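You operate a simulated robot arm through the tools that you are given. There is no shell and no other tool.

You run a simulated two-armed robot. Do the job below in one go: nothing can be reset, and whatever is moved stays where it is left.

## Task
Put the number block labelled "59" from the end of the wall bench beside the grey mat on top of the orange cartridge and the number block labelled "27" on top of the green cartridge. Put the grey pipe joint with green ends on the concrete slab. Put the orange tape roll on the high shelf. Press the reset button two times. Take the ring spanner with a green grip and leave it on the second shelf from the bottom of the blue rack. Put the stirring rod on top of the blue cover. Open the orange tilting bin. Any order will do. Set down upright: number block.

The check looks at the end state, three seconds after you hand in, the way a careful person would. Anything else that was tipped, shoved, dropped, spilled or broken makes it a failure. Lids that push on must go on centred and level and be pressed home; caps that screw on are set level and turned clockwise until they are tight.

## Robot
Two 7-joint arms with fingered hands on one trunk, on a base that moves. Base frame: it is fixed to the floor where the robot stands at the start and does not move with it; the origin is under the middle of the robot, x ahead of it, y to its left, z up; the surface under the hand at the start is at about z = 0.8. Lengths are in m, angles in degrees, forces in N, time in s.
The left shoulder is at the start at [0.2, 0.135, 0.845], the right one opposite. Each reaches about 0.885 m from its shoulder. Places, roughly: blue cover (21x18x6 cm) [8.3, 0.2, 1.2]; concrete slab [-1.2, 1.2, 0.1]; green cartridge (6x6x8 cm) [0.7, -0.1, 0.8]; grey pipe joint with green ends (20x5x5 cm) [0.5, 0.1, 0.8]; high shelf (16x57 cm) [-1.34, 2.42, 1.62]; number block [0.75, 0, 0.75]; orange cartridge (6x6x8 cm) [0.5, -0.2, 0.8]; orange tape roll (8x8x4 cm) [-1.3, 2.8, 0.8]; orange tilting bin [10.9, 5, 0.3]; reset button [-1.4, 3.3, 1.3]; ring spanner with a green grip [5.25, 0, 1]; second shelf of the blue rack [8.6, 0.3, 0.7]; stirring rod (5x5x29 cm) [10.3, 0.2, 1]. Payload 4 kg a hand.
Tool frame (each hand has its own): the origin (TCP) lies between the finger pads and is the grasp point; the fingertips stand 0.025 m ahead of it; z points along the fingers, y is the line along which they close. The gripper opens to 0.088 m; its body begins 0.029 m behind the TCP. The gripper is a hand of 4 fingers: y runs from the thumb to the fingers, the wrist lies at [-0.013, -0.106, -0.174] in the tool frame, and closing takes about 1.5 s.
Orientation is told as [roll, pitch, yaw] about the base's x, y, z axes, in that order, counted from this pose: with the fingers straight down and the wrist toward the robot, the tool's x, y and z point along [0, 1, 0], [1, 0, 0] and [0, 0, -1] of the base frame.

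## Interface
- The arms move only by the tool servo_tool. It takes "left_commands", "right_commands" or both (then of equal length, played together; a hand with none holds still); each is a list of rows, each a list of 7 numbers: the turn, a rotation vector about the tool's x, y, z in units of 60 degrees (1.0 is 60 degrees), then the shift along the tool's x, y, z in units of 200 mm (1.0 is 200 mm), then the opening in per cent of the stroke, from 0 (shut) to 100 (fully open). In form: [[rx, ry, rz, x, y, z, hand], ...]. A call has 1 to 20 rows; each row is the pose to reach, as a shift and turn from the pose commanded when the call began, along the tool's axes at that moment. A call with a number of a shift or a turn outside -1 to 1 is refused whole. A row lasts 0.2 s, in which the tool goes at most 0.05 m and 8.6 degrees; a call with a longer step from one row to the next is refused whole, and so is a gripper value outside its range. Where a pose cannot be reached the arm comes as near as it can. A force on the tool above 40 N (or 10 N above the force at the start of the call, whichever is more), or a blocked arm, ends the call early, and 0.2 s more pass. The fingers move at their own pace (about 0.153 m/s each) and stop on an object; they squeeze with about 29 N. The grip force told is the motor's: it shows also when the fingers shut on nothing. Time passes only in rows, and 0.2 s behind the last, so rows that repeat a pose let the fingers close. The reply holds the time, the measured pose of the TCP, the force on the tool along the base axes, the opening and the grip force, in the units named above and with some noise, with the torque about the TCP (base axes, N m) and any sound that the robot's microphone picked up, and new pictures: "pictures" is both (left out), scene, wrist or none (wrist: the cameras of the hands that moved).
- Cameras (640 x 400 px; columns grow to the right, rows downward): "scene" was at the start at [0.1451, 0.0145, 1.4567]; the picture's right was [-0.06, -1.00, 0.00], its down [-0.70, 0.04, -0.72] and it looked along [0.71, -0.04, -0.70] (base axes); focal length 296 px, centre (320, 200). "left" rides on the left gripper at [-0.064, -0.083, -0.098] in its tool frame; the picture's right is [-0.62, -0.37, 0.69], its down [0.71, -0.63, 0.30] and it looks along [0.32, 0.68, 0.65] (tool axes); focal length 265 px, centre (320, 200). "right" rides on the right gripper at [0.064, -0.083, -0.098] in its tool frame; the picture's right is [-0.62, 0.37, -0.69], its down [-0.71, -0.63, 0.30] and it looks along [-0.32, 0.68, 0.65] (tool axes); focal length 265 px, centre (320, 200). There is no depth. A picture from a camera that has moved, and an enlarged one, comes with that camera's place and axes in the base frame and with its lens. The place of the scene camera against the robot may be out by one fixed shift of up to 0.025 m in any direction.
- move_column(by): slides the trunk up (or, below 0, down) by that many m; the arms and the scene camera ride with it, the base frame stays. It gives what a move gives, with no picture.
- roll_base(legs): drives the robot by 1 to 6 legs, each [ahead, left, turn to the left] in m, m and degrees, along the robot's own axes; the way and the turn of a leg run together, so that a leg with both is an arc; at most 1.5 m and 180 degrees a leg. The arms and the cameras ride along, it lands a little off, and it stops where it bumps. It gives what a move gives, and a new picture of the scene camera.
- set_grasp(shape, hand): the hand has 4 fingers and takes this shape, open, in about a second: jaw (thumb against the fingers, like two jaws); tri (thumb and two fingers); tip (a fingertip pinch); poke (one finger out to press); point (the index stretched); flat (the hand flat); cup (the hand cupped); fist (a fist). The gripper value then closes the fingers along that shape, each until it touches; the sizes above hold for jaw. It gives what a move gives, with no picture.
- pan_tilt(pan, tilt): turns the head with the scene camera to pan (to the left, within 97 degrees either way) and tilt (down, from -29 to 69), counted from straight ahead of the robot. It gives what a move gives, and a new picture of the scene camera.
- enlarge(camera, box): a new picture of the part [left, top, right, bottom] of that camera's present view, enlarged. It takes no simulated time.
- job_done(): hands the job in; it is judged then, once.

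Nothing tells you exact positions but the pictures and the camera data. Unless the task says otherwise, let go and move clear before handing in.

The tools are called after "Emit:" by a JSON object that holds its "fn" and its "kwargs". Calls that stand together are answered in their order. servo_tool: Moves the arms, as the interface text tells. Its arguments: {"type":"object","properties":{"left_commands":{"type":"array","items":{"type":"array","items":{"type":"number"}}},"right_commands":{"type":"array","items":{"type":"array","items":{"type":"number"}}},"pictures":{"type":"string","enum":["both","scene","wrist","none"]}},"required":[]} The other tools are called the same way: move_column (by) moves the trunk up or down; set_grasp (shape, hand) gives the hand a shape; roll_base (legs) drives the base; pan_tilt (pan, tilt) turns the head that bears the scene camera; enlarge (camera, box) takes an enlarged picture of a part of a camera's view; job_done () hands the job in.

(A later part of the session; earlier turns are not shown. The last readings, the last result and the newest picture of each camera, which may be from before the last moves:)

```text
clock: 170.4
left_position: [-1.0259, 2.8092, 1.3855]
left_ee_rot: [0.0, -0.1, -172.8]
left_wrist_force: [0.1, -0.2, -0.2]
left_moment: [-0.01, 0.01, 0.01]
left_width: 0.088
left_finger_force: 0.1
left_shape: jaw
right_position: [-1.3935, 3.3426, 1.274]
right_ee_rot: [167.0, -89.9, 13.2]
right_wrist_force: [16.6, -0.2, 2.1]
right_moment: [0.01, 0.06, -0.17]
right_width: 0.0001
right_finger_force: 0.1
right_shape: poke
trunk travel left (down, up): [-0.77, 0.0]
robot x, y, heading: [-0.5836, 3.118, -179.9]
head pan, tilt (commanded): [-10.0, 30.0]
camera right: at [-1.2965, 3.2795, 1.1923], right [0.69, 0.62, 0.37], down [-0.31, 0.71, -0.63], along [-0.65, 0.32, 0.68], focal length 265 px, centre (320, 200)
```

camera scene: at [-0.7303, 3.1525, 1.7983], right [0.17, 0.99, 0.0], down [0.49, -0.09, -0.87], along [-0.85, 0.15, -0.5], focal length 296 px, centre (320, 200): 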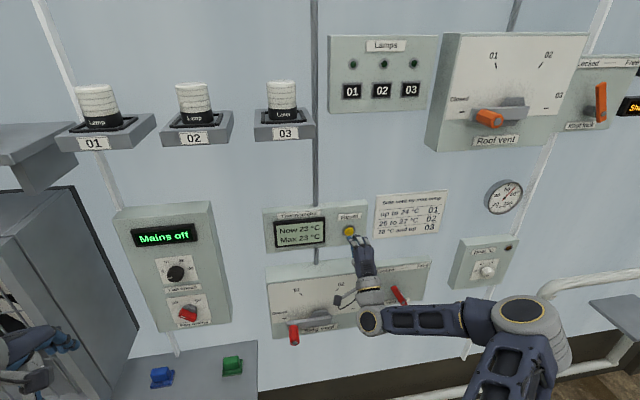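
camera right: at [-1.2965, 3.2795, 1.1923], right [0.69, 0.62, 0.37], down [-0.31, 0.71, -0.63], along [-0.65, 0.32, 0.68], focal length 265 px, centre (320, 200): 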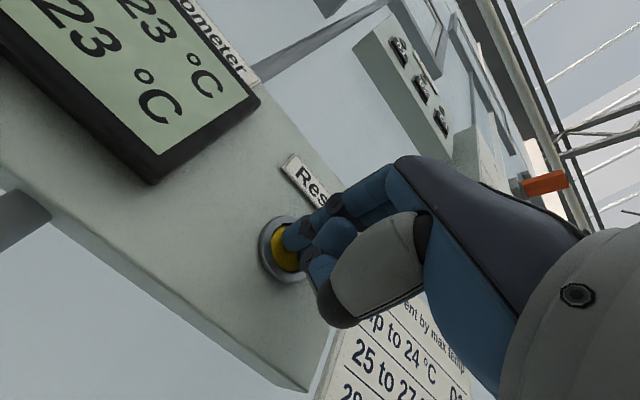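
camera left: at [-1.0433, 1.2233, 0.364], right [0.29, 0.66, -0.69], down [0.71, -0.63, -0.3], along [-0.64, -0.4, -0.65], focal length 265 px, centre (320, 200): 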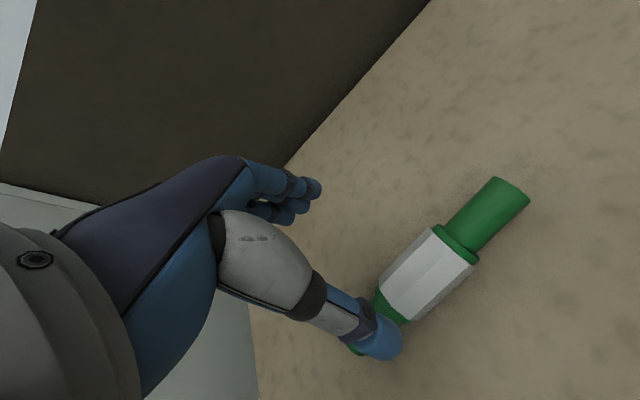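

A click was heard: that is press one. I'll back off fully, then press once more.

Emit:
{"fn": "servo_tool", "kwargs": {"right_commands": [[0, 0, 0, 0, 0, -0.04, 100], [0, 0, 0, 0, 0, -0.09, 100], [0, 0, 0, 0, 0, -0.11, 100], [0, 0, 0, 0, 0, -0.11, 100], [0, 0, 0, 0, 0, -0.11, 100]], "pictures": "none"}}

Emit:
{"fn": "enlarge", "kwargs": {"camera": "scene", "box": [280, 190, 400, 260]}}

```text
clock: 171.6
left_position: [-1.0255, 2.8085, 1.3854]
left_ee_rot: [0.1, 0.1, -172.7]
left_wrist_force: [0.6, -0.5, -0.8]
left_moment: [0.0, 0.01, -0.04]
left_width: 0.088
left_finger_force: 0.1
left_shape: jaw
right_position: [-1.373, 3.343, 1.2748]
right_ee_rot: [-152.4, -90.0, -27.4]
right_wrist_force: [0.9, 0.0, 0.6]
right_moment: [0.02, 0.03, 0.0]
right_width: 0.0
right_finger_force: 0.0
right_shape: poke
trunk travel left (down, up): [-0.77, 0.0]
robot x, y, heading: [-0.584, 3.12, -179.8]
head pan, tilt (commanded): [-10.0, 30.0]
```

```text
5.33 times, centred on (340, 225) of scene
camera zoom: at [-0.7303, 3.1525, 1.7983], right [0.17, 0.99, 0.0], down [0.49, -0.09, -0.87], along [-0.85, 0.15, -0.5], focal length 1580 px, centre (213, 67)
```

zoom: 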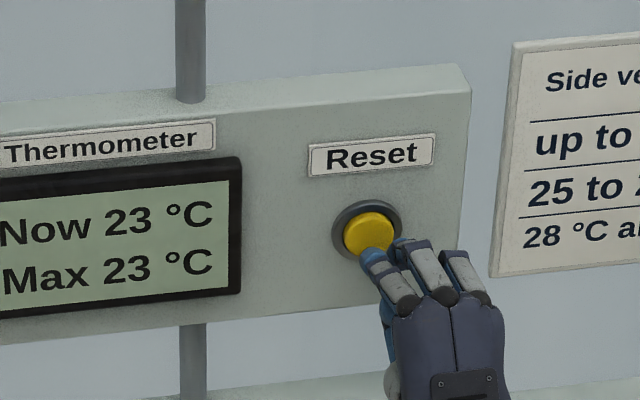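

Emit:
{"fn": "servo_tool", "kwargs": {"right_commands": [[0, 0, 0, 0, 0, 0.04, 100], [0, 0, 0, 0, 0, 0.07, 100], [0, 0, 0, 0, 0, 0.085, 100], [0, 0, 0, 0, 0, 0.095, 100]], "pictures": "none"}}

```text
clock: 172.6
left_position: [-1.0269, 2.8095, 1.3863]
left_ee_rot: [0.0, 0.0, -172.8]
left_wrist_force: [-0.8, 0.2, 0.0]
left_moment: [0.0, 0.01, -0.04]
left_width: 0.0878
left_finger_force: 0.0
left_shape: jaw
right_position: [-1.3917, 3.3421, 1.2762]
right_ee_rot: [172.0, -89.9, 8.0]
right_wrist_force: [6.3, -0.8, 1.7]
right_moment: [-0.01, 0.02, -0.02]
right_width: 0.0
right_finger_force: 0.0
right_shape: poke
trunk travel left (down, up): [-0.77, 0.0]
robot x, y, heading: [-0.5818, 3.1182, -180.0]
head pan, tilt (commanded): [-10.0, 30.0]
heard: click
```

A second click was heard: two presses done. I'll back the hand straight out, away from the panel.

Emit:
{"fn": "servo_tool", "kwargs": {"right_commands": [[0, 0, 0, 0, 0, -0.1, 100], [0, 0, 0, 0, 0, -0.25, 100], [0, 0, 0, 0, 0, -0.45, 100], [0, 0, 0, 0, 0, -0.65, 100]], "pictures": "none"}}

Emit:
{"fn": "roll_base", "kwargs": {"legs": [[-0.35, 0, 0]]}}

Emit:
{"fn": "pan_tilt", "kwargs": {"pan": 20, "tilt": 15}}

```text
clock: 173.6
left_position: [-1.0262, 2.809, 1.3852]
left_ee_rot: [0.0, -0.1, -172.8]
left_wrist_force: [-0.1, -0.3, -0.6]
left_moment: [0.05, -0.03, 0.01]
left_width: 0.0876
left_finger_force: 0.1
left_shape: jaw
right_position: [-1.2626, 3.3429, 1.2732]
right_ee_rot: [-121.1, -90.0, -58.8]
right_wrist_force: [-0.1, 1.2, 0.6]
right_moment: [0.0, 0.04, -0.02]
right_width: 0.0
right_finger_force: 0.1
right_shape: poke
trunk travel left (down, up): [-0.77, 0.0]
robot x, y, heading: [-0.5845, 3.1195, -179.9]
head pan, tilt (commanded): [-10.0, 30.0]
```

```text
clock: 175.8
left_position: [-0.6762, 2.8094, 1.3852]
left_ee_rot: [0.0, 0.1, -172.8]
left_wrist_force: [-0.1, -0.1, -1.0]
left_moment: [-0.01, -0.01, -0.02]
left_width: 0.0879
left_finger_force: 0.0
left_shape: jaw
right_position: [-0.9101, 3.3428, 1.275]
right_ee_rot: [62.4, -90.0, 117.8]
right_wrist_force: [0.2, 0.2, -0.3]
right_moment: [-0.01, -0.01, -0.01]
right_width: 0.0002
right_finger_force: 0.0
right_shape: poke
trunk travel left (down, up): [-0.77, 0.0]
robot x, y, heading: [-0.2327, 3.1196, -179.9]
head pan, tilt (commanded): [-10.0, 30.0]
camera scene: at [-0.3786, 3.1534, 1.7983], right [0.17, 0.99, 0.0], down [0.49, -0.09, -0.87], along [-0.85, 0.15, -0.5], focal length 296 px, centre (320, 200)
```

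scene: 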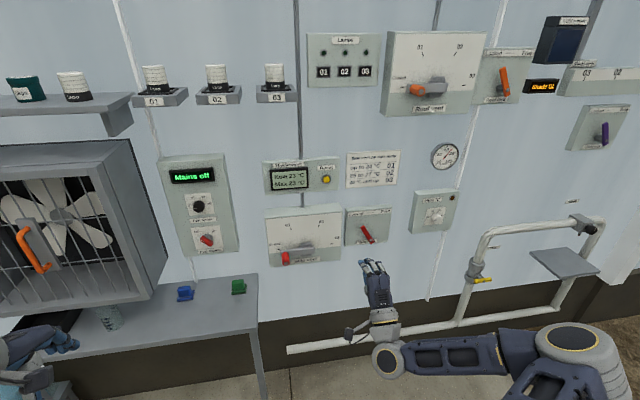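

```text
clock: 176.8
left_position: [-0.6743, 2.81, 1.3852]
left_ee_rot: [0.0, 0.0, -172.8]
left_wrist_force: [0.1, -0.2, -0.3]
left_moment: [0.01, 0.02, -0.02]
left_width: 0.0879
left_finger_force: 0.1
left_shape: jaw
right_position: [-0.9104, 3.3425, 1.2737]
right_ee_rot: [163.2, -90.0, 17.0]
right_wrist_force: [-0.3, -1.3, 1.0]
right_moment: [-0.01, 0.01, 0.0]
right_width: 0.0001
right_finger_force: 0.1
right_shape: poke
trunk travel left (down, up): [-0.77, 0.0]
robot x, y, heading: [-0.2301, 3.119, -179.8]
head pan, tilt (commanded): [20.0, 15.0]
camera scene: at [-0.377, 3.1058, 1.8224], right [-0.34, 0.94, 0.0], down [0.24, 0.09, -0.97], along [-0.91, -0.33, -0.26], focal length 296 px, centre (320, 200)
```

scene: 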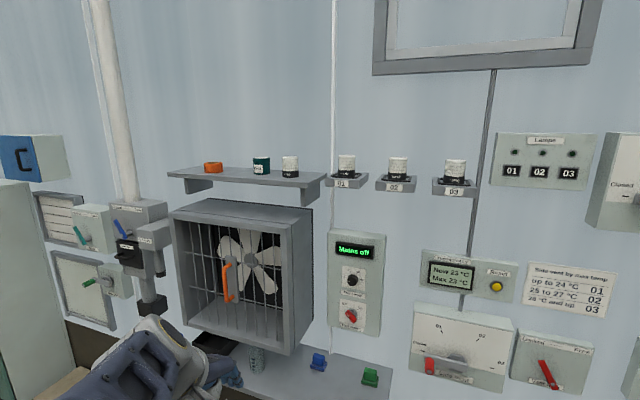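

Tape roll, tins and panel look fine. I'll reshape the right hand to jaw, turn it back down, lower the trunk, and then travel toward the spanner.

Emit:
{"fn": "set_grasp", "kwargs": {"shape": "jaw", "hand": "right"}}

Emit:
{"fn": "servo_tool", "kwargs": {"right_commands": [[0.125, 0, 0, 0, 0.05, -0.05, 100], [0.25, 0, 0, 0, 0.1, -0.1, 100], [0.375, 0, 0, 0, 0.15, -0.15, 100], [0.5, 0, 0, 0, 0.2, -0.2, 100], [0.625, 0, 0, 0, 0.25, -0.25, 100], [0.75, 0, 0, 0, 0.3, -0.3, 100], [0.875, 0, 0, 0, 0.35, -0.35, 100], [1.0, 0, 0, 0, 0.4, -0.4, 100]], "pictures": "none"}}

Emit:
{"fn": "servo_tool", "kwargs": {"right_commands": [[0.125, 0, 0, 0, 0, 0, 100], [0.25, 0, 0, 0, 0, 0, 100], [0.375, 0, 0, 0, 0, 0, 100], [0.5, 0, 0, 0, 0, 0, 100], [0.5, 0, 0, 0, 0, 0, 100]], "pictures": "scene"}}

Emit:
{"fn": "move_column", "kwargs": {"by": -0.32}}

```text
clock: 177.7
left_position: [-0.676, 2.8105, 1.3846]
left_ee_rot: [0.0, 0.0, -172.8]
left_wrist_force: [0.6, -0.2, -0.3]
left_moment: [0.01, -0.02, 0.02]
left_width: 0.0878
left_finger_force: 0.1
left_shape: jaw
right_position: [-0.9108, 3.3421, 1.2738]
right_ee_rot: [168.5, -90.0, 11.6]
right_wrist_force: [-0.6, 0.3, 0.2]
right_moment: [-0.01, 0.0, 0.02]
right_width: 0.088
right_finger_force: 0.0
right_shape: jaw
trunk travel left (down, up): [-0.77, 0.0]
robot x, y, heading: [-0.2311, 3.1198, -179.7]
head pan, tilt (commanded): [20.0, 15.0]
```

```text
clock: 179.5
left_position: [-0.6763, 2.81, 1.3857]
left_ee_rot: [0.0, 0.0, -172.8]
left_wrist_force: [-0.6, 0.3, -0.3]
left_moment: [-0.03, -0.01, 0.0]
left_width: 0.0879
left_finger_force: 0.1
left_shape: jaw
right_position: [-0.8307, 3.3429, 1.3539]
right_ee_rot: [0.2, -29.9, -179.9]
right_wrist_force: [-0.4, 0.4, 1.0]
right_moment: [-0.03, -0.02, 0.01]
right_width: 0.0879
right_finger_force: 0.0
right_shape: jaw
right hand out of reach, approached as far as the arm can: row 4, 5, 6, 7
trunk travel left (down, up): [-0.77, 0.0]
robot x, y, heading: [-0.23, 3.1206, -179.8]
head pan, tilt (commanded): [20.0, 15.0]
```

```text
clock: 180.7
left_position: [-0.6751, 2.8096, 1.3843]
left_ee_rot: [0.0, 0.2, -172.8]
left_wrist_force: [-0.6, -0.4, -0.4]
left_moment: [0.0, -0.04, -0.02]
left_width: 0.0878
left_finger_force: 0.0
left_shape: jaw
right_position: [-0.8313, 3.3436, 1.3547]
right_ee_rot: [0.0, 0.1, -179.8]
right_wrist_force: [0.4, -0.1, -0.9]
right_moment: [0.01, -0.02, 0.0]
right_width: 0.0878
right_finger_force: 0.1
right_shape: jaw
trunk travel left (down, up): [-0.77, 0.0]
robot x, y, heading: [-0.2313, 3.1177, -179.8]
head pan, tilt (commanded): [20.0, 15.0]
camera scene: at [-0.3771, 3.1056, 1.8225], right [-0.34, 0.94, 0.0], down [0.24, 0.09, -0.97], along [-0.91, -0.33, -0.26], focal length 296 px, centre (320, 200)
```

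scene: 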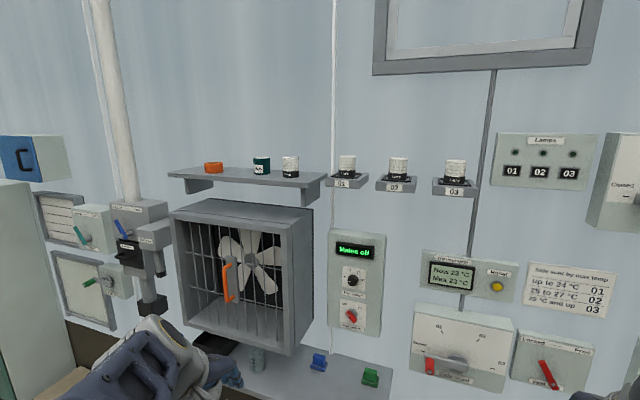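

```text
clock: 183.9
left_position: [-0.6745, 2.8106, 1.0646]
left_ee_rot: [-0.1, 0.0, -172.7]
left_wrist_force: [0.1, 0.6, 0.5]
left_moment: [-0.01, 0.0, 0.0]
left_width: 0.0878
left_finger_force: 0.1
left_shape: jaw
right_position: [-0.8301, 3.3432, 1.0348]
right_ee_rot: [0.0, 0.0, -179.8]
right_wrist_force: [-0.3, 0.9, -0.3]
right_moment: [-0.01, -0.01, -0.02]
right_width: 0.0876
right_finger_force: 0.0
right_shape: jaw
trunk travel left (down, up): [-0.45, 0.32]
robot x, y, heading: [-0.2344, 3.1191, -179.5]
head pan, tilt (commanded): [20.0, 15.0]
```

Emit:
{"fn": "roll_base", "kwargs": {"legs": [[0.06, 1.1, 0], [0, 1.1, 0], [0, 0, -90], [0, 0, -90]]}}

Emit:
{"fn": "pan_tilt", "kwargs": {"pan": 0, "tilt": 20}}

```text
clock: 202.4
left_position: [0.1552, 1.2244, 1.066]
left_ee_rot: [0.0, -0.1, 6.7]
left_wrist_force: [-0.5, 0.5, 0.1]
left_moment: [0.01, 0.02, -0.01]
left_width: 0.088
left_finger_force: 0.0
left_shape: jaw
right_position: [0.3074, 0.6899, 1.0351]
right_ee_rot: [0.0, 0.0, -0.2]
right_wrist_force: [0.2, 0.0, -0.2]
right_moment: [0.01, 0.0, -0.04]
right_width: 0.0879
right_finger_force: 0.1
right_shape: jaw
trunk travel left (down, up): [-0.45, 0.32]
robot x, y, heading: [-0.2921, 0.9181, -0.1]
head pan, tilt (commanded): [20.0, 15.0]
camera scene: at [-0.1383, 0.9689, 1.5025], right [0.34, -0.94, 0.0], down [-0.24, -0.09, -0.97], along [0.91, 0.33, -0.26], focal length 296 px, centre (320, 200)
```

scene: 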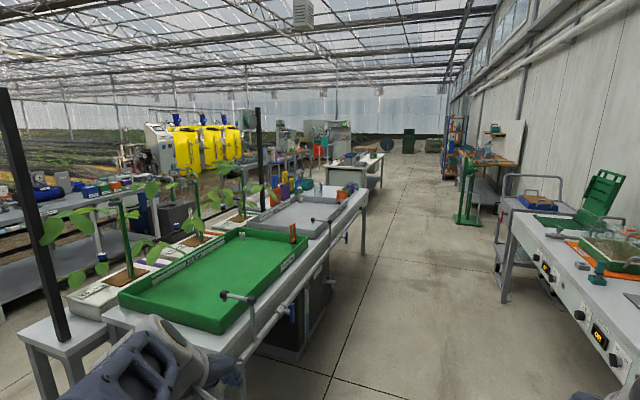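

```text
clock: 203.2
left_position: [0.1538, 1.2244, 1.0652]
left_ee_rot: [-0.1, 0.0, 6.7]
left_wrist_force: [0.8, 0.3, 0.1]
left_moment: [-0.02, 0.0, 0.04]
left_width: 0.0879
left_finger_force: 0.0
left_shape: jaw
right_position: [0.3066, 0.6896, 1.0348]
right_ee_rot: [0.0, 0.0, -0.3]
right_wrist_force: [0.4, -0.5, -0.5]
right_moment: [-0.01, 0.01, 0.03]
right_width: 0.0879
right_finger_force: 0.1
right_shape: jaw
trunk travel left (down, up): [-0.45, 0.32]
robot x, y, heading: [-0.2894, 0.9195, -0.3]
head pan, tilt (commanded): [0.0, 20.0]
camera scene: at [-0.133, 0.9371, 1.4944], right [0.0, -1.0, 0.0], down [-0.34, 0.0, -0.94], along [0.94, 0.0, -0.34], focal length 296 px, centre (320, 200)
```

scene: 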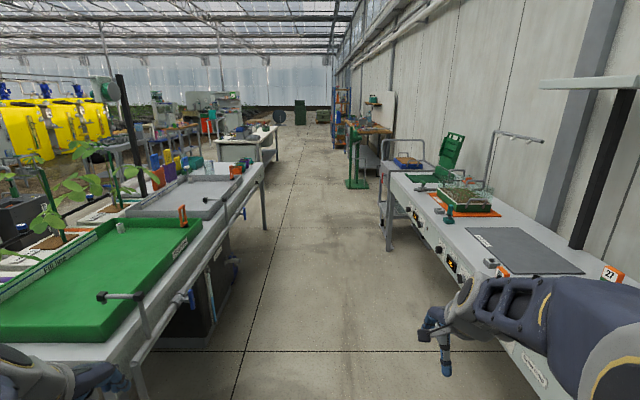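

The aisle ahead is clear between the tray table (y≳1.4) and the wall bench (y≲0.45). I'll raise the trunk so the arms pass above everything and drive forward along y≈0.92.

Emit:
{"fn": "move_column", "kwargs": {"by": 0.2}}

Emit:
{"fn": "roll_base", "kwargs": {"legs": [[1.4, 0, 0], [1.4, 0, 0]]}}

```text
clock: 205.4
left_position: [0.1556, 1.2241, 1.2647]
left_ee_rot: [0.0, 0.0, 6.8]
left_wrist_force: [-0.6, -0.4, -0.4]
left_moment: [-0.01, 0.0, -0.01]
left_width: 0.0878
left_finger_force: 0.1
left_shape: jaw
right_position: [0.307, 0.6896, 1.234]
right_ee_rot: [0.0, 0.1, -0.2]
right_wrist_force: [0.4, 0.5, -0.5]
right_moment: [-0.05, -0.02, -0.02]
right_width: 0.0879
right_finger_force: 0.1
right_shape: jaw
trunk travel left (down, up): [-0.65, 0.12]
robot x, y, heading: [-0.2907, 0.9166, -0.2]
head pan, tilt (commanded): [0.0, 20.0]
```

```text
clock: 218.9
left_position: [2.9573, 1.1537, 1.2658]
left_ee_rot: [-0.1, 0.0, 4.5]
left_wrist_force: [0.1, -0.5, -0.1]
left_moment: [0.03, 0.01, 0.01]
left_width: 0.0877
left_finger_force: 0.0
left_shape: jaw
right_position: [3.0892, 0.6134, 1.2344]
right_ee_rot: [0.0, 0.1, -2.3]
right_wrist_force: [0.1, -1.0, 0.4]
right_moment: [0.01, -0.02, 0.01]
right_width: 0.0879
right_finger_force: 0.0
right_shape: jaw
trunk travel left (down, up): [-0.65, 0.12]
robot x, y, heading: [2.4994, 0.8634, -2.3]
head pan, tilt (commanded): [0.0, 20.0]
camera scene: at [2.6575, 0.8773, 1.6943], right [-0.04, -1.0, 0.0], down [-0.34, 0.01, -0.94], along [0.94, -0.04, -0.34], focal length 296 px, centre (320, 200)
```

scene: 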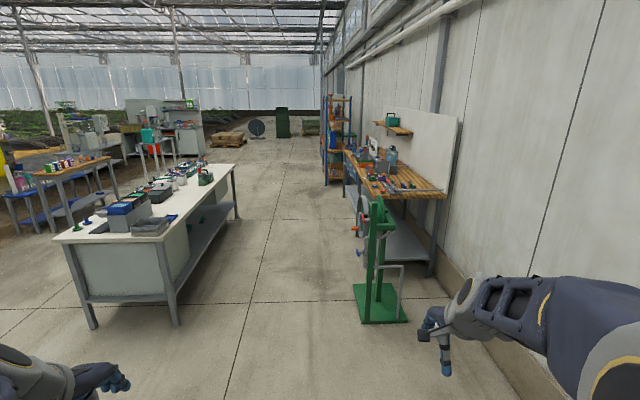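

Emit:
{"fn": "enlarge", "kwargs": {"camera": "scene", "box": [320, 90, 480, 210]}}

Emit:
{"fn": "enlarge", "kwargs": {"camera": "scene", "box": [340, 150, 450, 210]}}

```text
3.33 times, centred on (400, 150) of scene
camera zoom: at [2.6575, 0.8773, 1.6943], right [-0.04, -1.0, 0.0], down [-0.34, 0.01, -0.94], along [0.94, -0.04, -0.34], focal length 988 px, centre (53, 367)
```

zoom: 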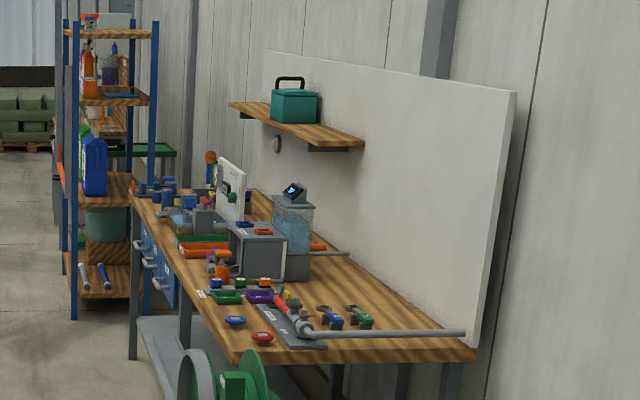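

```text
5.82 times, centred on (395, 180) of scene
camera zoom: at [2.6575, 0.8773, 1.6943], right [-0.04, -1.0, 0.0], down [-0.34, 0.01, -0.94], along [0.94, -0.04, -0.34], focal length 1724 px, centre (-116, 316)
```

zoom: 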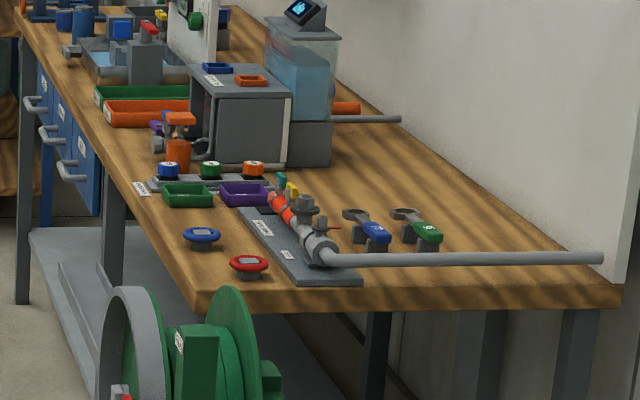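

I see the ring spanners (blue and green grips) on small stands at the near end of the wood-topped bench, with a green stand in front of its corner. I'll drive up the aisle to x≈5.2 and then turn to face the bench.

Emit:
{"fn": "roll_base", "kwargs": {"legs": [[1.35, 0.17, 2.3], [1.35, 0.13, 0], [0, 0, -90]]}}

Emit:
{"fn": "pan_tilt", "kwargs": {"pan": 0, "tilt": 35}}

```text
clock: 235.9
left_position: [5.5179, 0.7081, 1.2652]
left_ee_rot: [0.0, 0.0, -82.0]
left_wrist_force: [-1.0, -0.7, 0.5]
left_moment: [0.02, -0.01, -0.01]
left_width: 0.0881
left_finger_force: 0.0
left_shape: jaw
right_position: [4.9866, 0.5458, 1.234]
right_ee_rot: [-0.1, 0.0, -89.2]
right_wrist_force: [-0.5, -0.3, -0.4]
right_moment: [-0.01, -0.03, 0.02]
right_width: 0.088
right_finger_force: 0.1
right_shape: jaw
trunk travel left (down, up): [-0.65, 0.12]
robot x, y, heading: [5.1982, 1.1479, -89.2]
head pan, tilt (commanded): [0.0, 20.0]
camera scene: at [5.2089, 1.0124, 1.6943], right [-1.0, -0.02, 0.0], down [-0.01, 0.34, -0.94], along [0.01, -0.94, -0.34], focal length 296 px, centre (320, 200)
```

scene: 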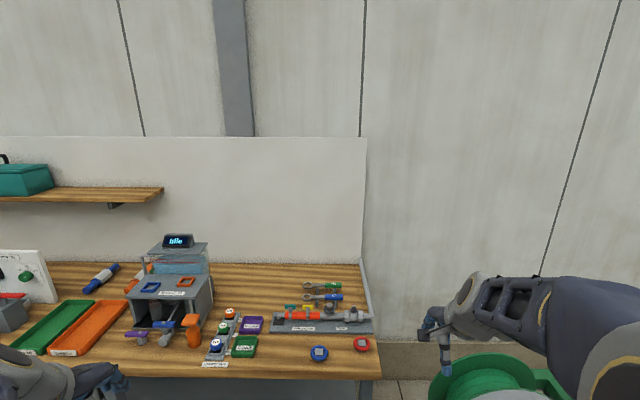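

```text
clock: 236.7
left_position: [5.5176, 0.7077, 1.2646]
left_ee_rot: [-0.1, 0.0, -82.0]
left_wrist_force: [0.1, 0.1, -0.5]
left_moment: [-0.01, 0.01, 0.01]
left_width: 0.0877
left_finger_force: 0.0
left_shape: jaw
right_position: [4.9863, 0.5467, 1.2338]
right_ee_rot: [0.0, -0.1, -89.1]
right_wrist_force: [0.0, -0.3, -0.3]
right_moment: [-0.01, 0.0, 0.02]
right_width: 0.0879
right_finger_force: 0.0
right_shape: jaw
trunk travel left (down, up): [-0.65, 0.12]
robot x, y, heading: [5.2037, 1.1435, -89.0]
head pan, tilt (commanded): [0.0, 35.0]
camera scene: at [5.2089, 1.0174, 1.6705], right [-1.0, -0.02, 0.0], down [-0.01, 0.57, -0.82], along [0.01, -0.82, -0.57], focal length 296 px, centre (320, 200)
```

scene: 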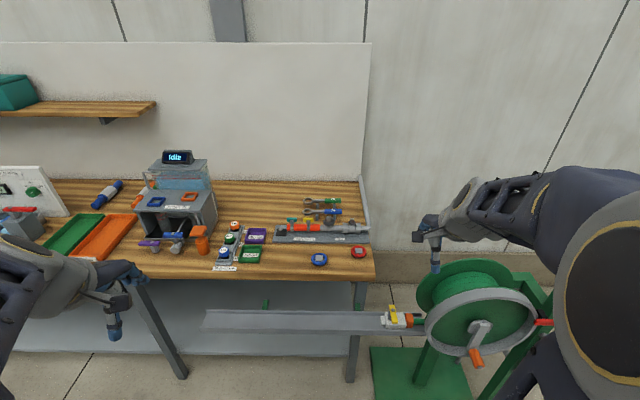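

Emit:
{"fn": "enlarge", "kwargs": {"camera": "scene", "box": [230, 180, 390, 280]}}

Emit:
{"fn": "enlarge", "kwargs": {"camera": "scene", "box": [290, 190, 350, 230]}}

```text
4.00 times, centred on (310, 230) of scene
camera zoom: at [5.2089, 1.0174, 1.6705], right [-1.0, -0.02, 0.0], down [-0.01, 0.57, -0.82], along [0.01, -0.82, -0.57], focal length 1185 px, centre (360, 80)
```

zoom: 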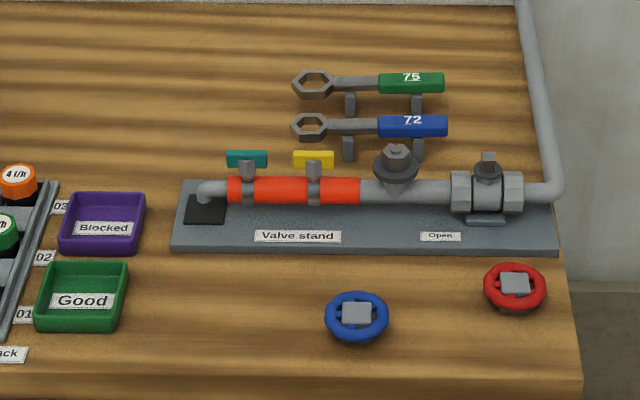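

```text
10.00 times, centred on (320, 210) of scene
camera zoom: at [5.2089, 1.0174, 1.6705], right [-1.0, -0.02, 0.0], down [-0.01, 0.57, -0.82], along [0.01, -0.82, -0.57], focal length 2962 px, centre (320, 100)
```

zoom: 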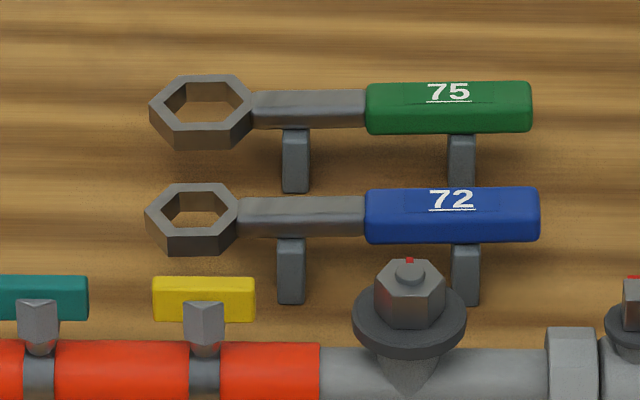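

The green-grip spanner (75) lies along x on two little posts behind the blue one; its grip is near (5.16, -0.078, 0.90). I'll drive up closer to the bench.

Emit:
{"fn": "roll_base", "kwargs": {"legs": [[0.31, 0.08, -0.9]]}}

Emit:
{"fn": "pan_tilt", "kwargs": {"pan": 0, "tilt": 45}}

Emit:
{"fn": "enlarge", "kwargs": {"camera": "right", "box": [0, 0, 640, 400]}}

```text
clock: 238.8
left_position: [5.5934, 0.3918, 1.2652]
left_ee_rot: [0.0, 0.0, -83.0]
left_wrist_force: [0.1, 0.7, 0.7]
left_moment: [0.0, -0.02, 0.01]
left_width: 0.0882
left_finger_force: 0.0
left_shape: jaw
right_position: [5.0594, 0.238, 1.2343]
right_ee_rot: [0.0, 0.1, -89.9]
right_wrist_force: [-0.1, 0.2, -0.5]
right_moment: [0.01, -0.02, -0.01]
right_width: 0.0881
right_finger_force: 0.1
right_shape: jaw
trunk travel left (down, up): [-0.65, 0.12]
robot x, y, heading: [5.2839, 0.835, -90.2]
head pan, tilt (commanded): [0.0, 35.0]
camera scene: at [5.2886, 0.7061, 1.6705], right [-1.0, 0.0, 0.0], down [0.0, 0.57, -0.82], along [0.0, -0.82, -0.57], focal length 296 px, centre (320, 200)
```

scene: 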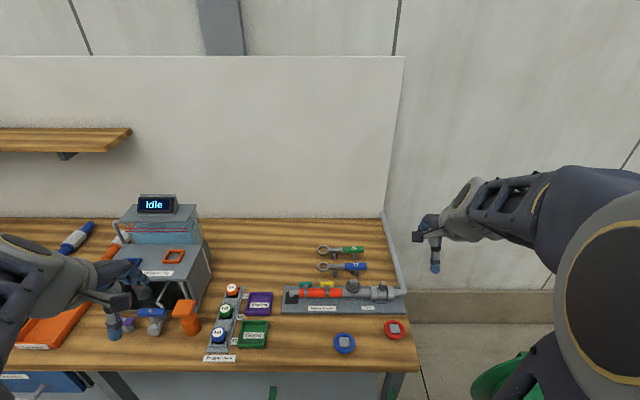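

```text
clock: 239.5
left_position: [5.5945, 0.3917, 1.265]
left_ee_rot: [0.0, 0.1, -82.9]
left_wrist_force: [0.0, 0.4, 0.0]
left_moment: [-0.01, -0.04, -0.01]
left_width: 0.0878
left_finger_force: 0.2
left_shape: jaw
right_position: [5.0599, 0.2369, 1.2352]
right_ee_rot: [0.0, 0.0, -89.9]
right_wrist_force: [-0.3, -0.1, 0.0]
right_moment: [0.0, 0.0, 0.0]
right_width: 0.0879
right_finger_force: 0.0
right_shape: jaw
trunk travel left (down, up): [-0.65, 0.12]
robot x, y, heading: [5.285, 0.8373, -89.9]
head pan, tilt (commanded): [0.0, 45.0]
camera scene: at [5.2886, 0.7128, 1.6557], right [-1.0, 0.0, 0.0], down [0.0, 0.71, -0.71], along [0.0, -0.71, -0.71], focal length 296 px, centre (320, 200)
```

scene: 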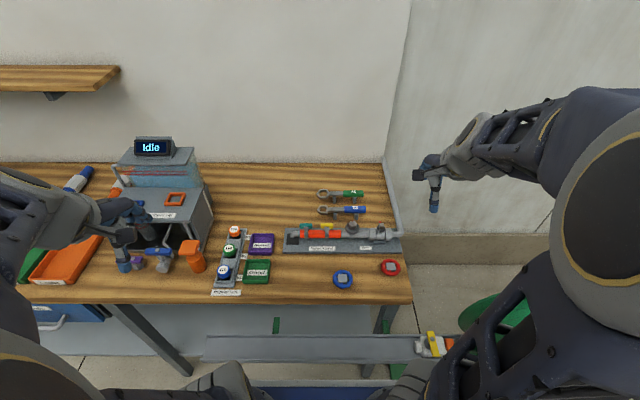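

```text
1.00 times, centred on (320, 200) of right (not enlarged: the box is as wide or as high as the picture)
camera zoom: at [5.1231, 0.3215, 1.3336], right [-0.62, -0.37, 0.69], down [-0.72, 0.63, -0.3], along [-0.32, -0.68, -0.65], focal length 265 px, centre (320, 200)
```

zoom: 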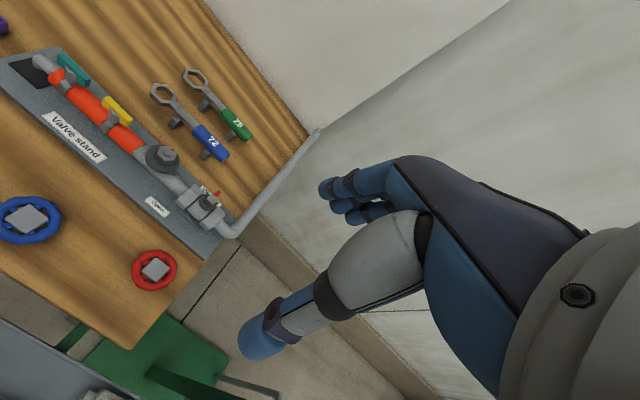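

Emit:
{"fn": "servo_tool", "kwargs": {"right_commands": [[0, 0, 0, 0.1, 0.2, 0.05, 100], [0, 0, 0, 0.2, 0.4, 0.1, 100], [0, 0, 0, 0.3, 0.6, 0.2, 100], [0, 0, 0, 0.4, 0.8, 0.3, 100], [0, 0, 0, 0.5, 0.95, 0.4, 100], [0, 0, 0, 0.5, 0.95, 0.4, 100]], "pictures": "both"}}

Emit:
{"fn": "enlarge", "kwargs": {"camera": "right", "box": [180, 80, 340, 240]}}

```text
clock: 240.9
left_position: [5.5938, 0.3918, 1.2647]
left_ee_rot: [0.0, 0.0, -82.9]
left_wrist_force: [0.1, -0.7, -0.4]
left_moment: [0.0, -0.03, 0.03]
left_width: 0.0879
left_finger_force: 0.1
left_shape: jaw
right_position: [5.1605, 0.0465, 1.1531]
right_ee_rot: [0.0, 0.0, -90.0]
right_wrist_force: [0.7, 1.0, 0.2]
right_moment: [0.0, 0.01, 0.04]
right_width: 0.0882
right_finger_force: 0.1
right_shape: jaw
trunk travel left (down, up): [-0.65, 0.12]
robot x, y, heading: [5.2871, 0.8325, -89.9]
head pan, tilt (commanded): [0.0, 45.0]
camera scene: at [5.2886, 0.7129, 1.6557], right [-1.0, 0.0, 0.0], down [0.0, 0.71, -0.71], along [0.0, -0.71, -0.71], focal length 296 px, centre (320, 200)
camera right: at [5.2234, 0.1311, 1.2523], right [-0.62, -0.37, 0.69], down [-0.71, 0.63, -0.3], along [-0.32, -0.68, -0.65], focal length 265 px, centre (320, 200)
```

scene: 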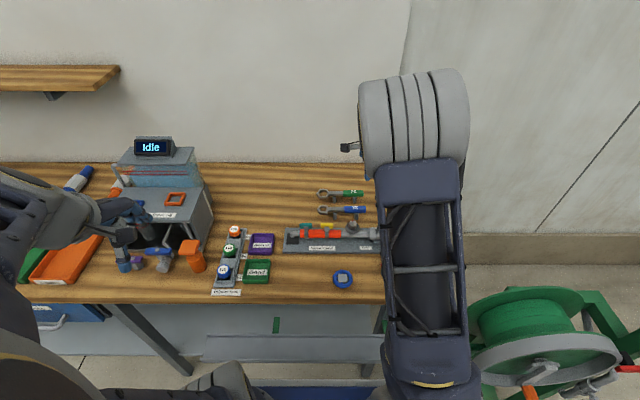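
right: 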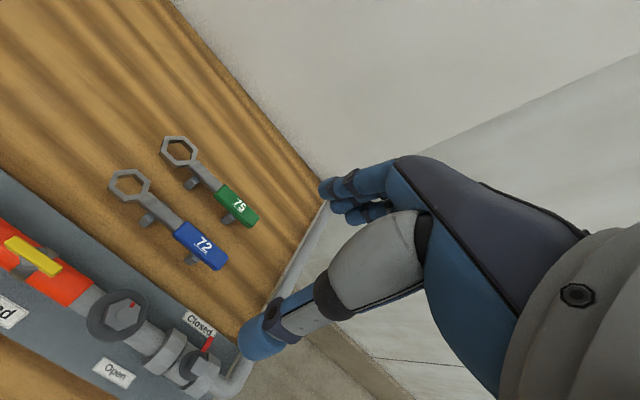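

```text
2.50 times, centred on (260, 160) of right
camera zoom: at [5.2234, 0.1311, 1.2523], right [-0.62, -0.37, 0.69], down [-0.71, 0.63, -0.3], along [-0.32, -0.68, -0.65], focal length 664 px, centre (470, 300)
```

zoom: 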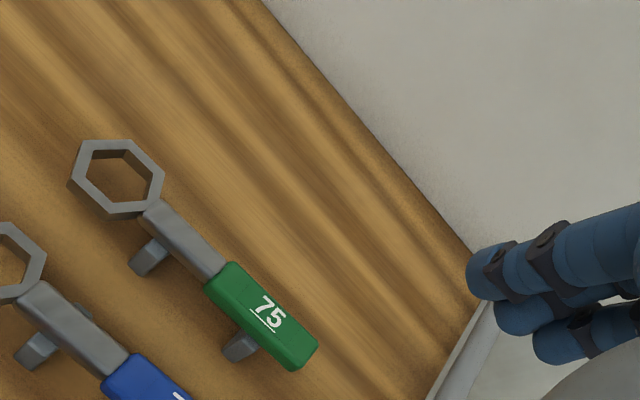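

The spanner grip centre is at (5.167, -0.097), top z≈0.89, almost aligned with x. I'll move above it with a narrower opening so the thumb clears the blue spanner.

Emit:
{"fn": "servo_tool", "kwargs": {"right_commands": [[0, 0, 0, 0.03, 0.18, 0.1, 80], [0, 0, 0, 0.055, 0.36, 0.25, 70], [0, 0, 0, 0.055, 0.54, 0.45, 70], [0, 0, 0, 0.055, 0.7175, 0.65, 70], [0, 0, 0, 0.055, 0.7175, 0.85, 70], [0, 0, 0, 0.055, 0.7175, 0.97, 70], [0, 0, 0, 0.055, 0.7175, 0.97, 70]], "pictures": "both"}}

Emit:
{"fn": "enlarge", "kwargs": {"camera": "right", "box": [180, 160, 380, 360]}}

Emit:
{"fn": "enlarge", "kwargs": {"camera": "scene", "box": [290, 160, 430, 260]}}

```text
refused: row 3 steps farther than a row can; nothing moved
```

```text
2.00 times, centred on (280, 260) of right
camera zoom: at [5.2234, 0.1311, 1.2523], right [-0.62, -0.37, 0.69], down [-0.71, 0.63, -0.3], along [-0.32, -0.68, -0.65], focal length 531 px, centre (400, 80)
```

zoom: 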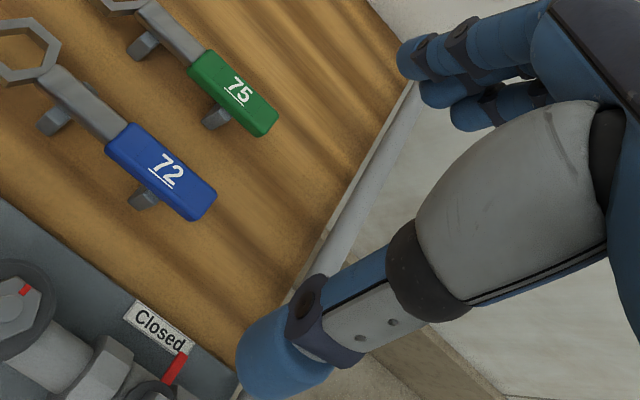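

```text
4.00 times, centred on (360, 210) of scene
camera zoom: at [5.2886, 0.7129, 1.6557], right [-1.0, 0.0, 0.0], down [0.0, 0.71, -0.71], along [0.0, -0.71, -0.71], focal length 1185 px, centre (160, 160)
```

zoom: 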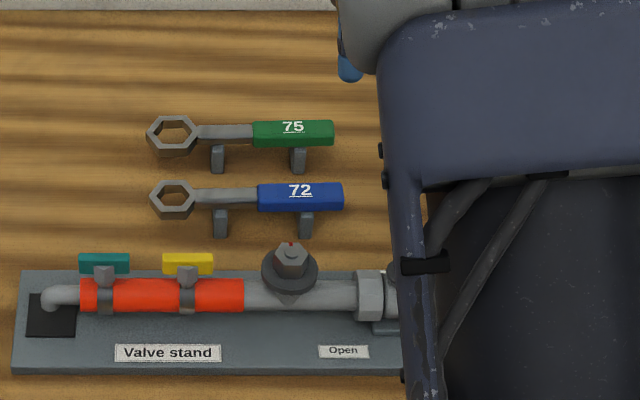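

Refused because the step was too long. I'll redo it with finer rows.

Emit:
{"fn": "servo_tool", "kwargs": {"right_commands": [[0, 0, 0, 0.03, 0.15, 0.1, 80], [0, 0, 0, 0.055, 0.3, 0.22, 70], [0, 0, 0, 0.055, 0.45, 0.36, 70], [0, 0, 0, 0.055, 0.6, 0.5, 70], [0, 0, 0, 0.055, 0.7175, 0.65, 70], [0, 0, 0, 0.055, 0.7175, 0.82, 70], [0, 0, 0, 0.055, 0.7175, 0.97, 70], [0, 0, 0, 0.055, 0.7175, 0.97, 70]], "pictures": "both"}}

Emit:
{"fn": "enlarge", "kwargs": {"camera": "right", "box": [160, 160, 360, 360]}}

Emit:
{"fn": "enlarge", "kwargs": {"camera": "scene", "box": [290, 140, 430, 240]}}

```text
clock: 242.7
left_position: [5.5936, 0.3916, 1.2643]
left_ee_rot: [0.0, -0.1, -82.9]
left_wrist_force: [0.5, -0.1, -0.1]
left_moment: [0.0, 0.01, -0.01]
left_width: 0.0882
left_finger_force: 0.1
left_shape: jaw
right_position: [5.1721, -0.097, 0.959]
right_ee_rot: [0.0, 0.0, -90.0]
right_wrist_force: [0.8, -0.2, 0.3]
right_moment: [-0.04, 0.02, 0.0]
right_width: 0.0618
right_finger_force: 0.0
right_shape: jaw
trunk travel left (down, up): [-0.65, 0.12]
robot x, y, heading: [5.2859, 0.8352, -90.0]
head pan, tilt (commanded): [0.0, 45.0]
camera scene: at [5.2886, 0.7128, 1.6557], right [-1.0, 0.0, 0.0], down [0.0, 0.71, -0.71], along [0.0, -0.71, -0.71], focal length 296 px, centre (320, 200)
camera right: at [5.2353, -0.0128, 1.059], right [-0.62, -0.37, 0.69], down [-0.72, 0.63, -0.3], along [-0.32, -0.68, -0.65], focal length 265 px, centre (320, 200)
```

scene: 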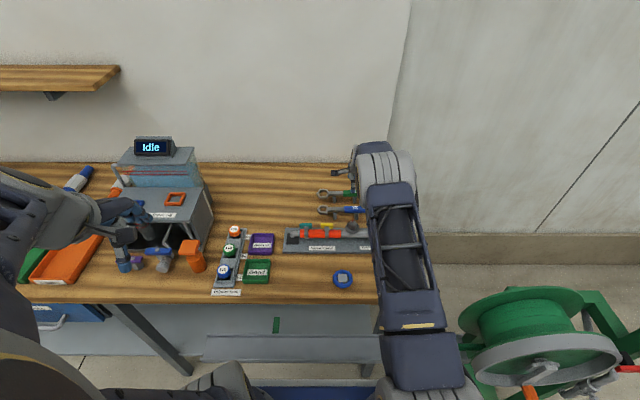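
right: 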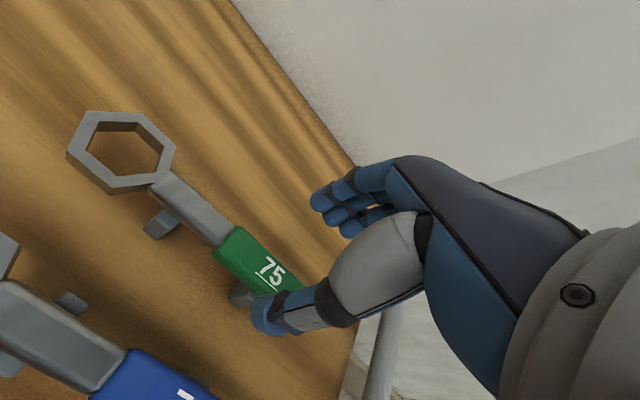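

```text
2.00 times, centred on (260, 260) of right
camera zoom: at [5.2353, -0.0128, 1.059], right [-0.62, -0.37, 0.69], down [-0.72, 0.63, -0.3], along [-0.32, -0.68, -0.65], focal length 531 px, centre (440, 80)
```

zoom: 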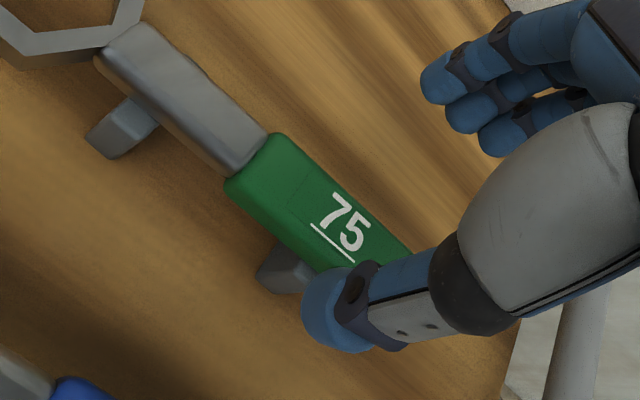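

```text
4.00 times, centred on (360, 190) of scene
camera zoom: at [5.2886, 0.7128, 1.6557], right [-1.0, 0.0, 0.0], down [0.0, 0.71, -0.71], along [0.0, -0.71, -0.71], focal length 1185 px, centre (160, 240)
```

zoom: 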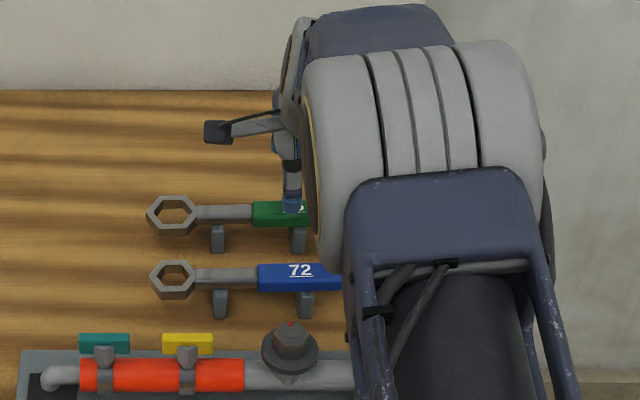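

Aligned. I'll descend to z≈0.888 and close on the grip.

Emit:
{"fn": "servo_tool", "kwargs": {"right_commands": [[0, 0, 0, 0, 0, 0.1, 70], [0, 0, 0, 0, 0, 0.2, 70], [0, 0, 0, 0, 0, 0.28, 70], [0, 0, 0, 0, 0, 0.345, 70], [0, 0, 0, 0, 0, 0.345, 70]], "pictures": "wrist"}}

Emit:
{"fn": "enlarge", "kwargs": {"camera": "scene", "box": [290, 140, 430, 240]}}

```text
clock: 243.9
left_position: [5.5932, 0.3912, 1.2656]
left_ee_rot: [0.0, 0.0, -82.9]
left_wrist_force: [-0.1, 0.3, 1.1]
left_moment: [0.02, 0.01, 0.05]
left_width: 0.0881
left_finger_force: 0.0
left_shape: jaw
right_position: [5.1721, -0.0959, 0.8906]
right_ee_rot: [0.0, -0.1, -89.9]
right_wrist_force: [-0.7, 1.2, -0.1]
right_moment: [0.01, -0.02, -0.03]
right_width: 0.062
right_finger_force: 0.1
right_shape: jaw
trunk travel left (down, up): [-0.65, 0.12]
robot x, y, heading: [5.2828, 0.8356, -89.7]
head pan, tilt (commanded): [0.0, 45.0]
camera right: at [5.2349, -0.0124, 0.9903], right [-0.62, -0.37, 0.69], down [-0.71, 0.63, -0.3], along [-0.32, -0.68, -0.65], focal length 265 px, centre (320, 200)
```

right: 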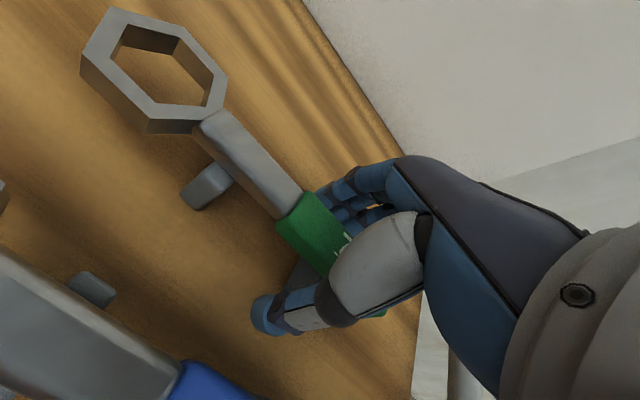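

```text
4.00 times, centred on (360, 190) of scene
camera zoom: at [5.2886, 0.7128, 1.6557], right [-1.0, 0.0, 0.0], down [0.0, 0.71, -0.71], along [0.0, -0.71, -0.71], focal length 1185 px, centre (160, 240)
```

zoom: 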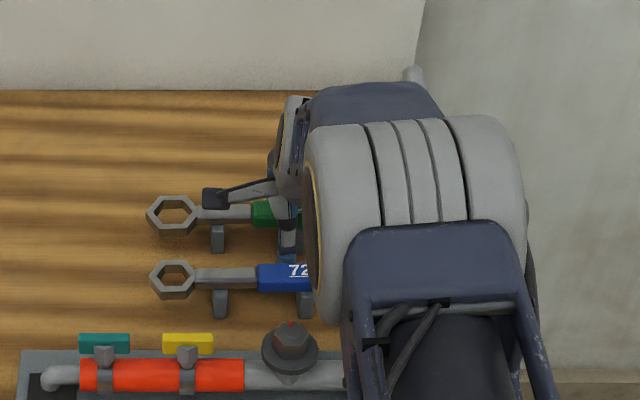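

Emit:
{"fn": "servo_tool", "kwargs": {"right_commands": [[0, 0, 0, 0, 0, 0, 40], [0, 0, 0, 0, 0, 0, 0], [0, 0, 0, 0, 0, 0, 0], [0, 0, 0, 0, 0, 0, 0], [0, 0, 0, 0, 0, 0, 0], [0, 0, 0, 0, 0, 0, 0], [0, 0, 0, 0, 0, 0, 0]], "pictures": "wrist"}}

Emit:
{"fn": "servo_tool", "kwargs": {"right_commands": [[0, 0, 0, 0, 0, -0.05, 0], [0, 0, 0, 0, 0, -0.15, 0], [0, 0, 0, 0, 0, -0.35, 0], [0, 0, 0, 0, 0, -0.55, 0], [0, 0, 0, 0, 0, -0.75, 0], [0, 0, 0, 0, 0, -0.95, 0]], "pictures": "both"}}

```text
clock: 245.5
left_position: [5.5933, 0.3915, 1.266]
left_ee_rot: [0.0, 0.0, -82.9]
left_wrist_force: [0.1, -0.3, 0.0]
left_moment: [0.02, 0.0, 0.01]
left_width: 0.0878
left_finger_force: 0.0
left_shape: jaw
right_position: [5.1711, -0.0969, 0.8911]
right_ee_rot: [0.0, 0.0, -89.9]
right_wrist_force: [-1.1, -7.1, -0.7]
right_moment: [-0.11, 0.03, 0.03]
right_width: 0.0171
right_finger_force: 29.2
right_shape: jaw
trunk travel left (down, up): [-0.65, 0.12]
robot x, y, heading: [5.2835, 0.8361, -89.9]
head pan, tilt (commanded): [0.0, 45.0]
camera right: at [5.2347, -0.0126, 0.9902], right [-0.62, -0.37, 0.69], down [-0.72, 0.63, -0.3], along [-0.32, -0.68, -0.65], focal length 265 px, centre (320, 200)
```

right: 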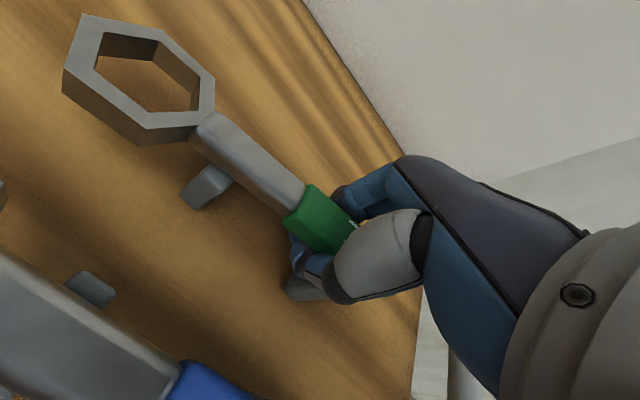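

```text
clock: 246.9
left_position: [5.5928, 0.3922, 1.2649]
left_ee_rot: [0.0, 0.0, -82.9]
left_wrist_force: [-0.3, 0.8, 0.2]
left_moment: [0.0, 0.0, 0.01]
left_width: 0.0881
left_finger_force: 0.0
left_shape: jaw
right_position: [5.1716, -0.0959, 1.083]
right_ee_rot: [0.0, 0.0, -89.9]
right_wrist_force: [0.1, 0.0, -1.7]
right_moment: [0.01, 0.04, 0.03]
right_width: 0.0158
right_finger_force: 29.2
right_shape: jaw
trunk travel left (down, up): [-0.65, 0.12]
robot x, y, heading: [5.2817, 0.8348, -89.7]
head pan, tilt (commanded): [0.0, 45.0]
camera scene: at [5.2886, 0.7125, 1.6556], right [-1.0, 0.0, 0.0], down [0.0, 0.71, -0.71], along [0.0, -0.71, -0.71], focal length 296 px, centre (320, 200)
camera right: at [5.2342, -0.0117, 1.1816], right [-0.62, -0.37, 0.69], down [-0.72, 0.63, -0.3], along [-0.32, -0.68, -0.65], focal length 265 px, centre (320, 200)
```

scene: 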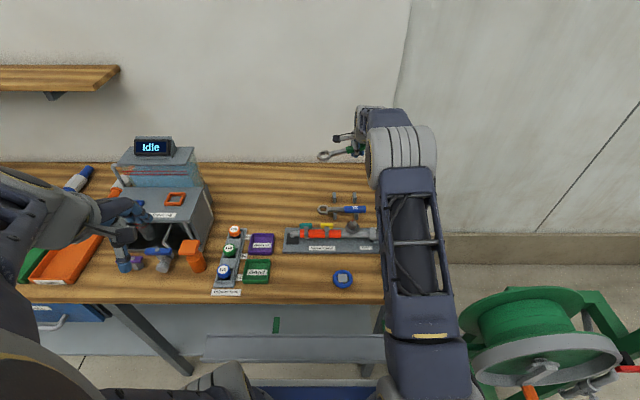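
right: 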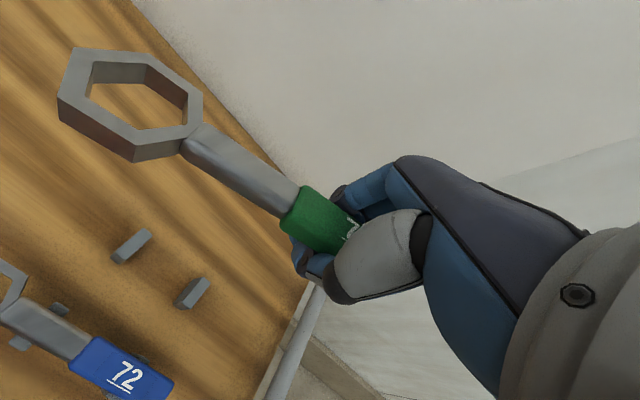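

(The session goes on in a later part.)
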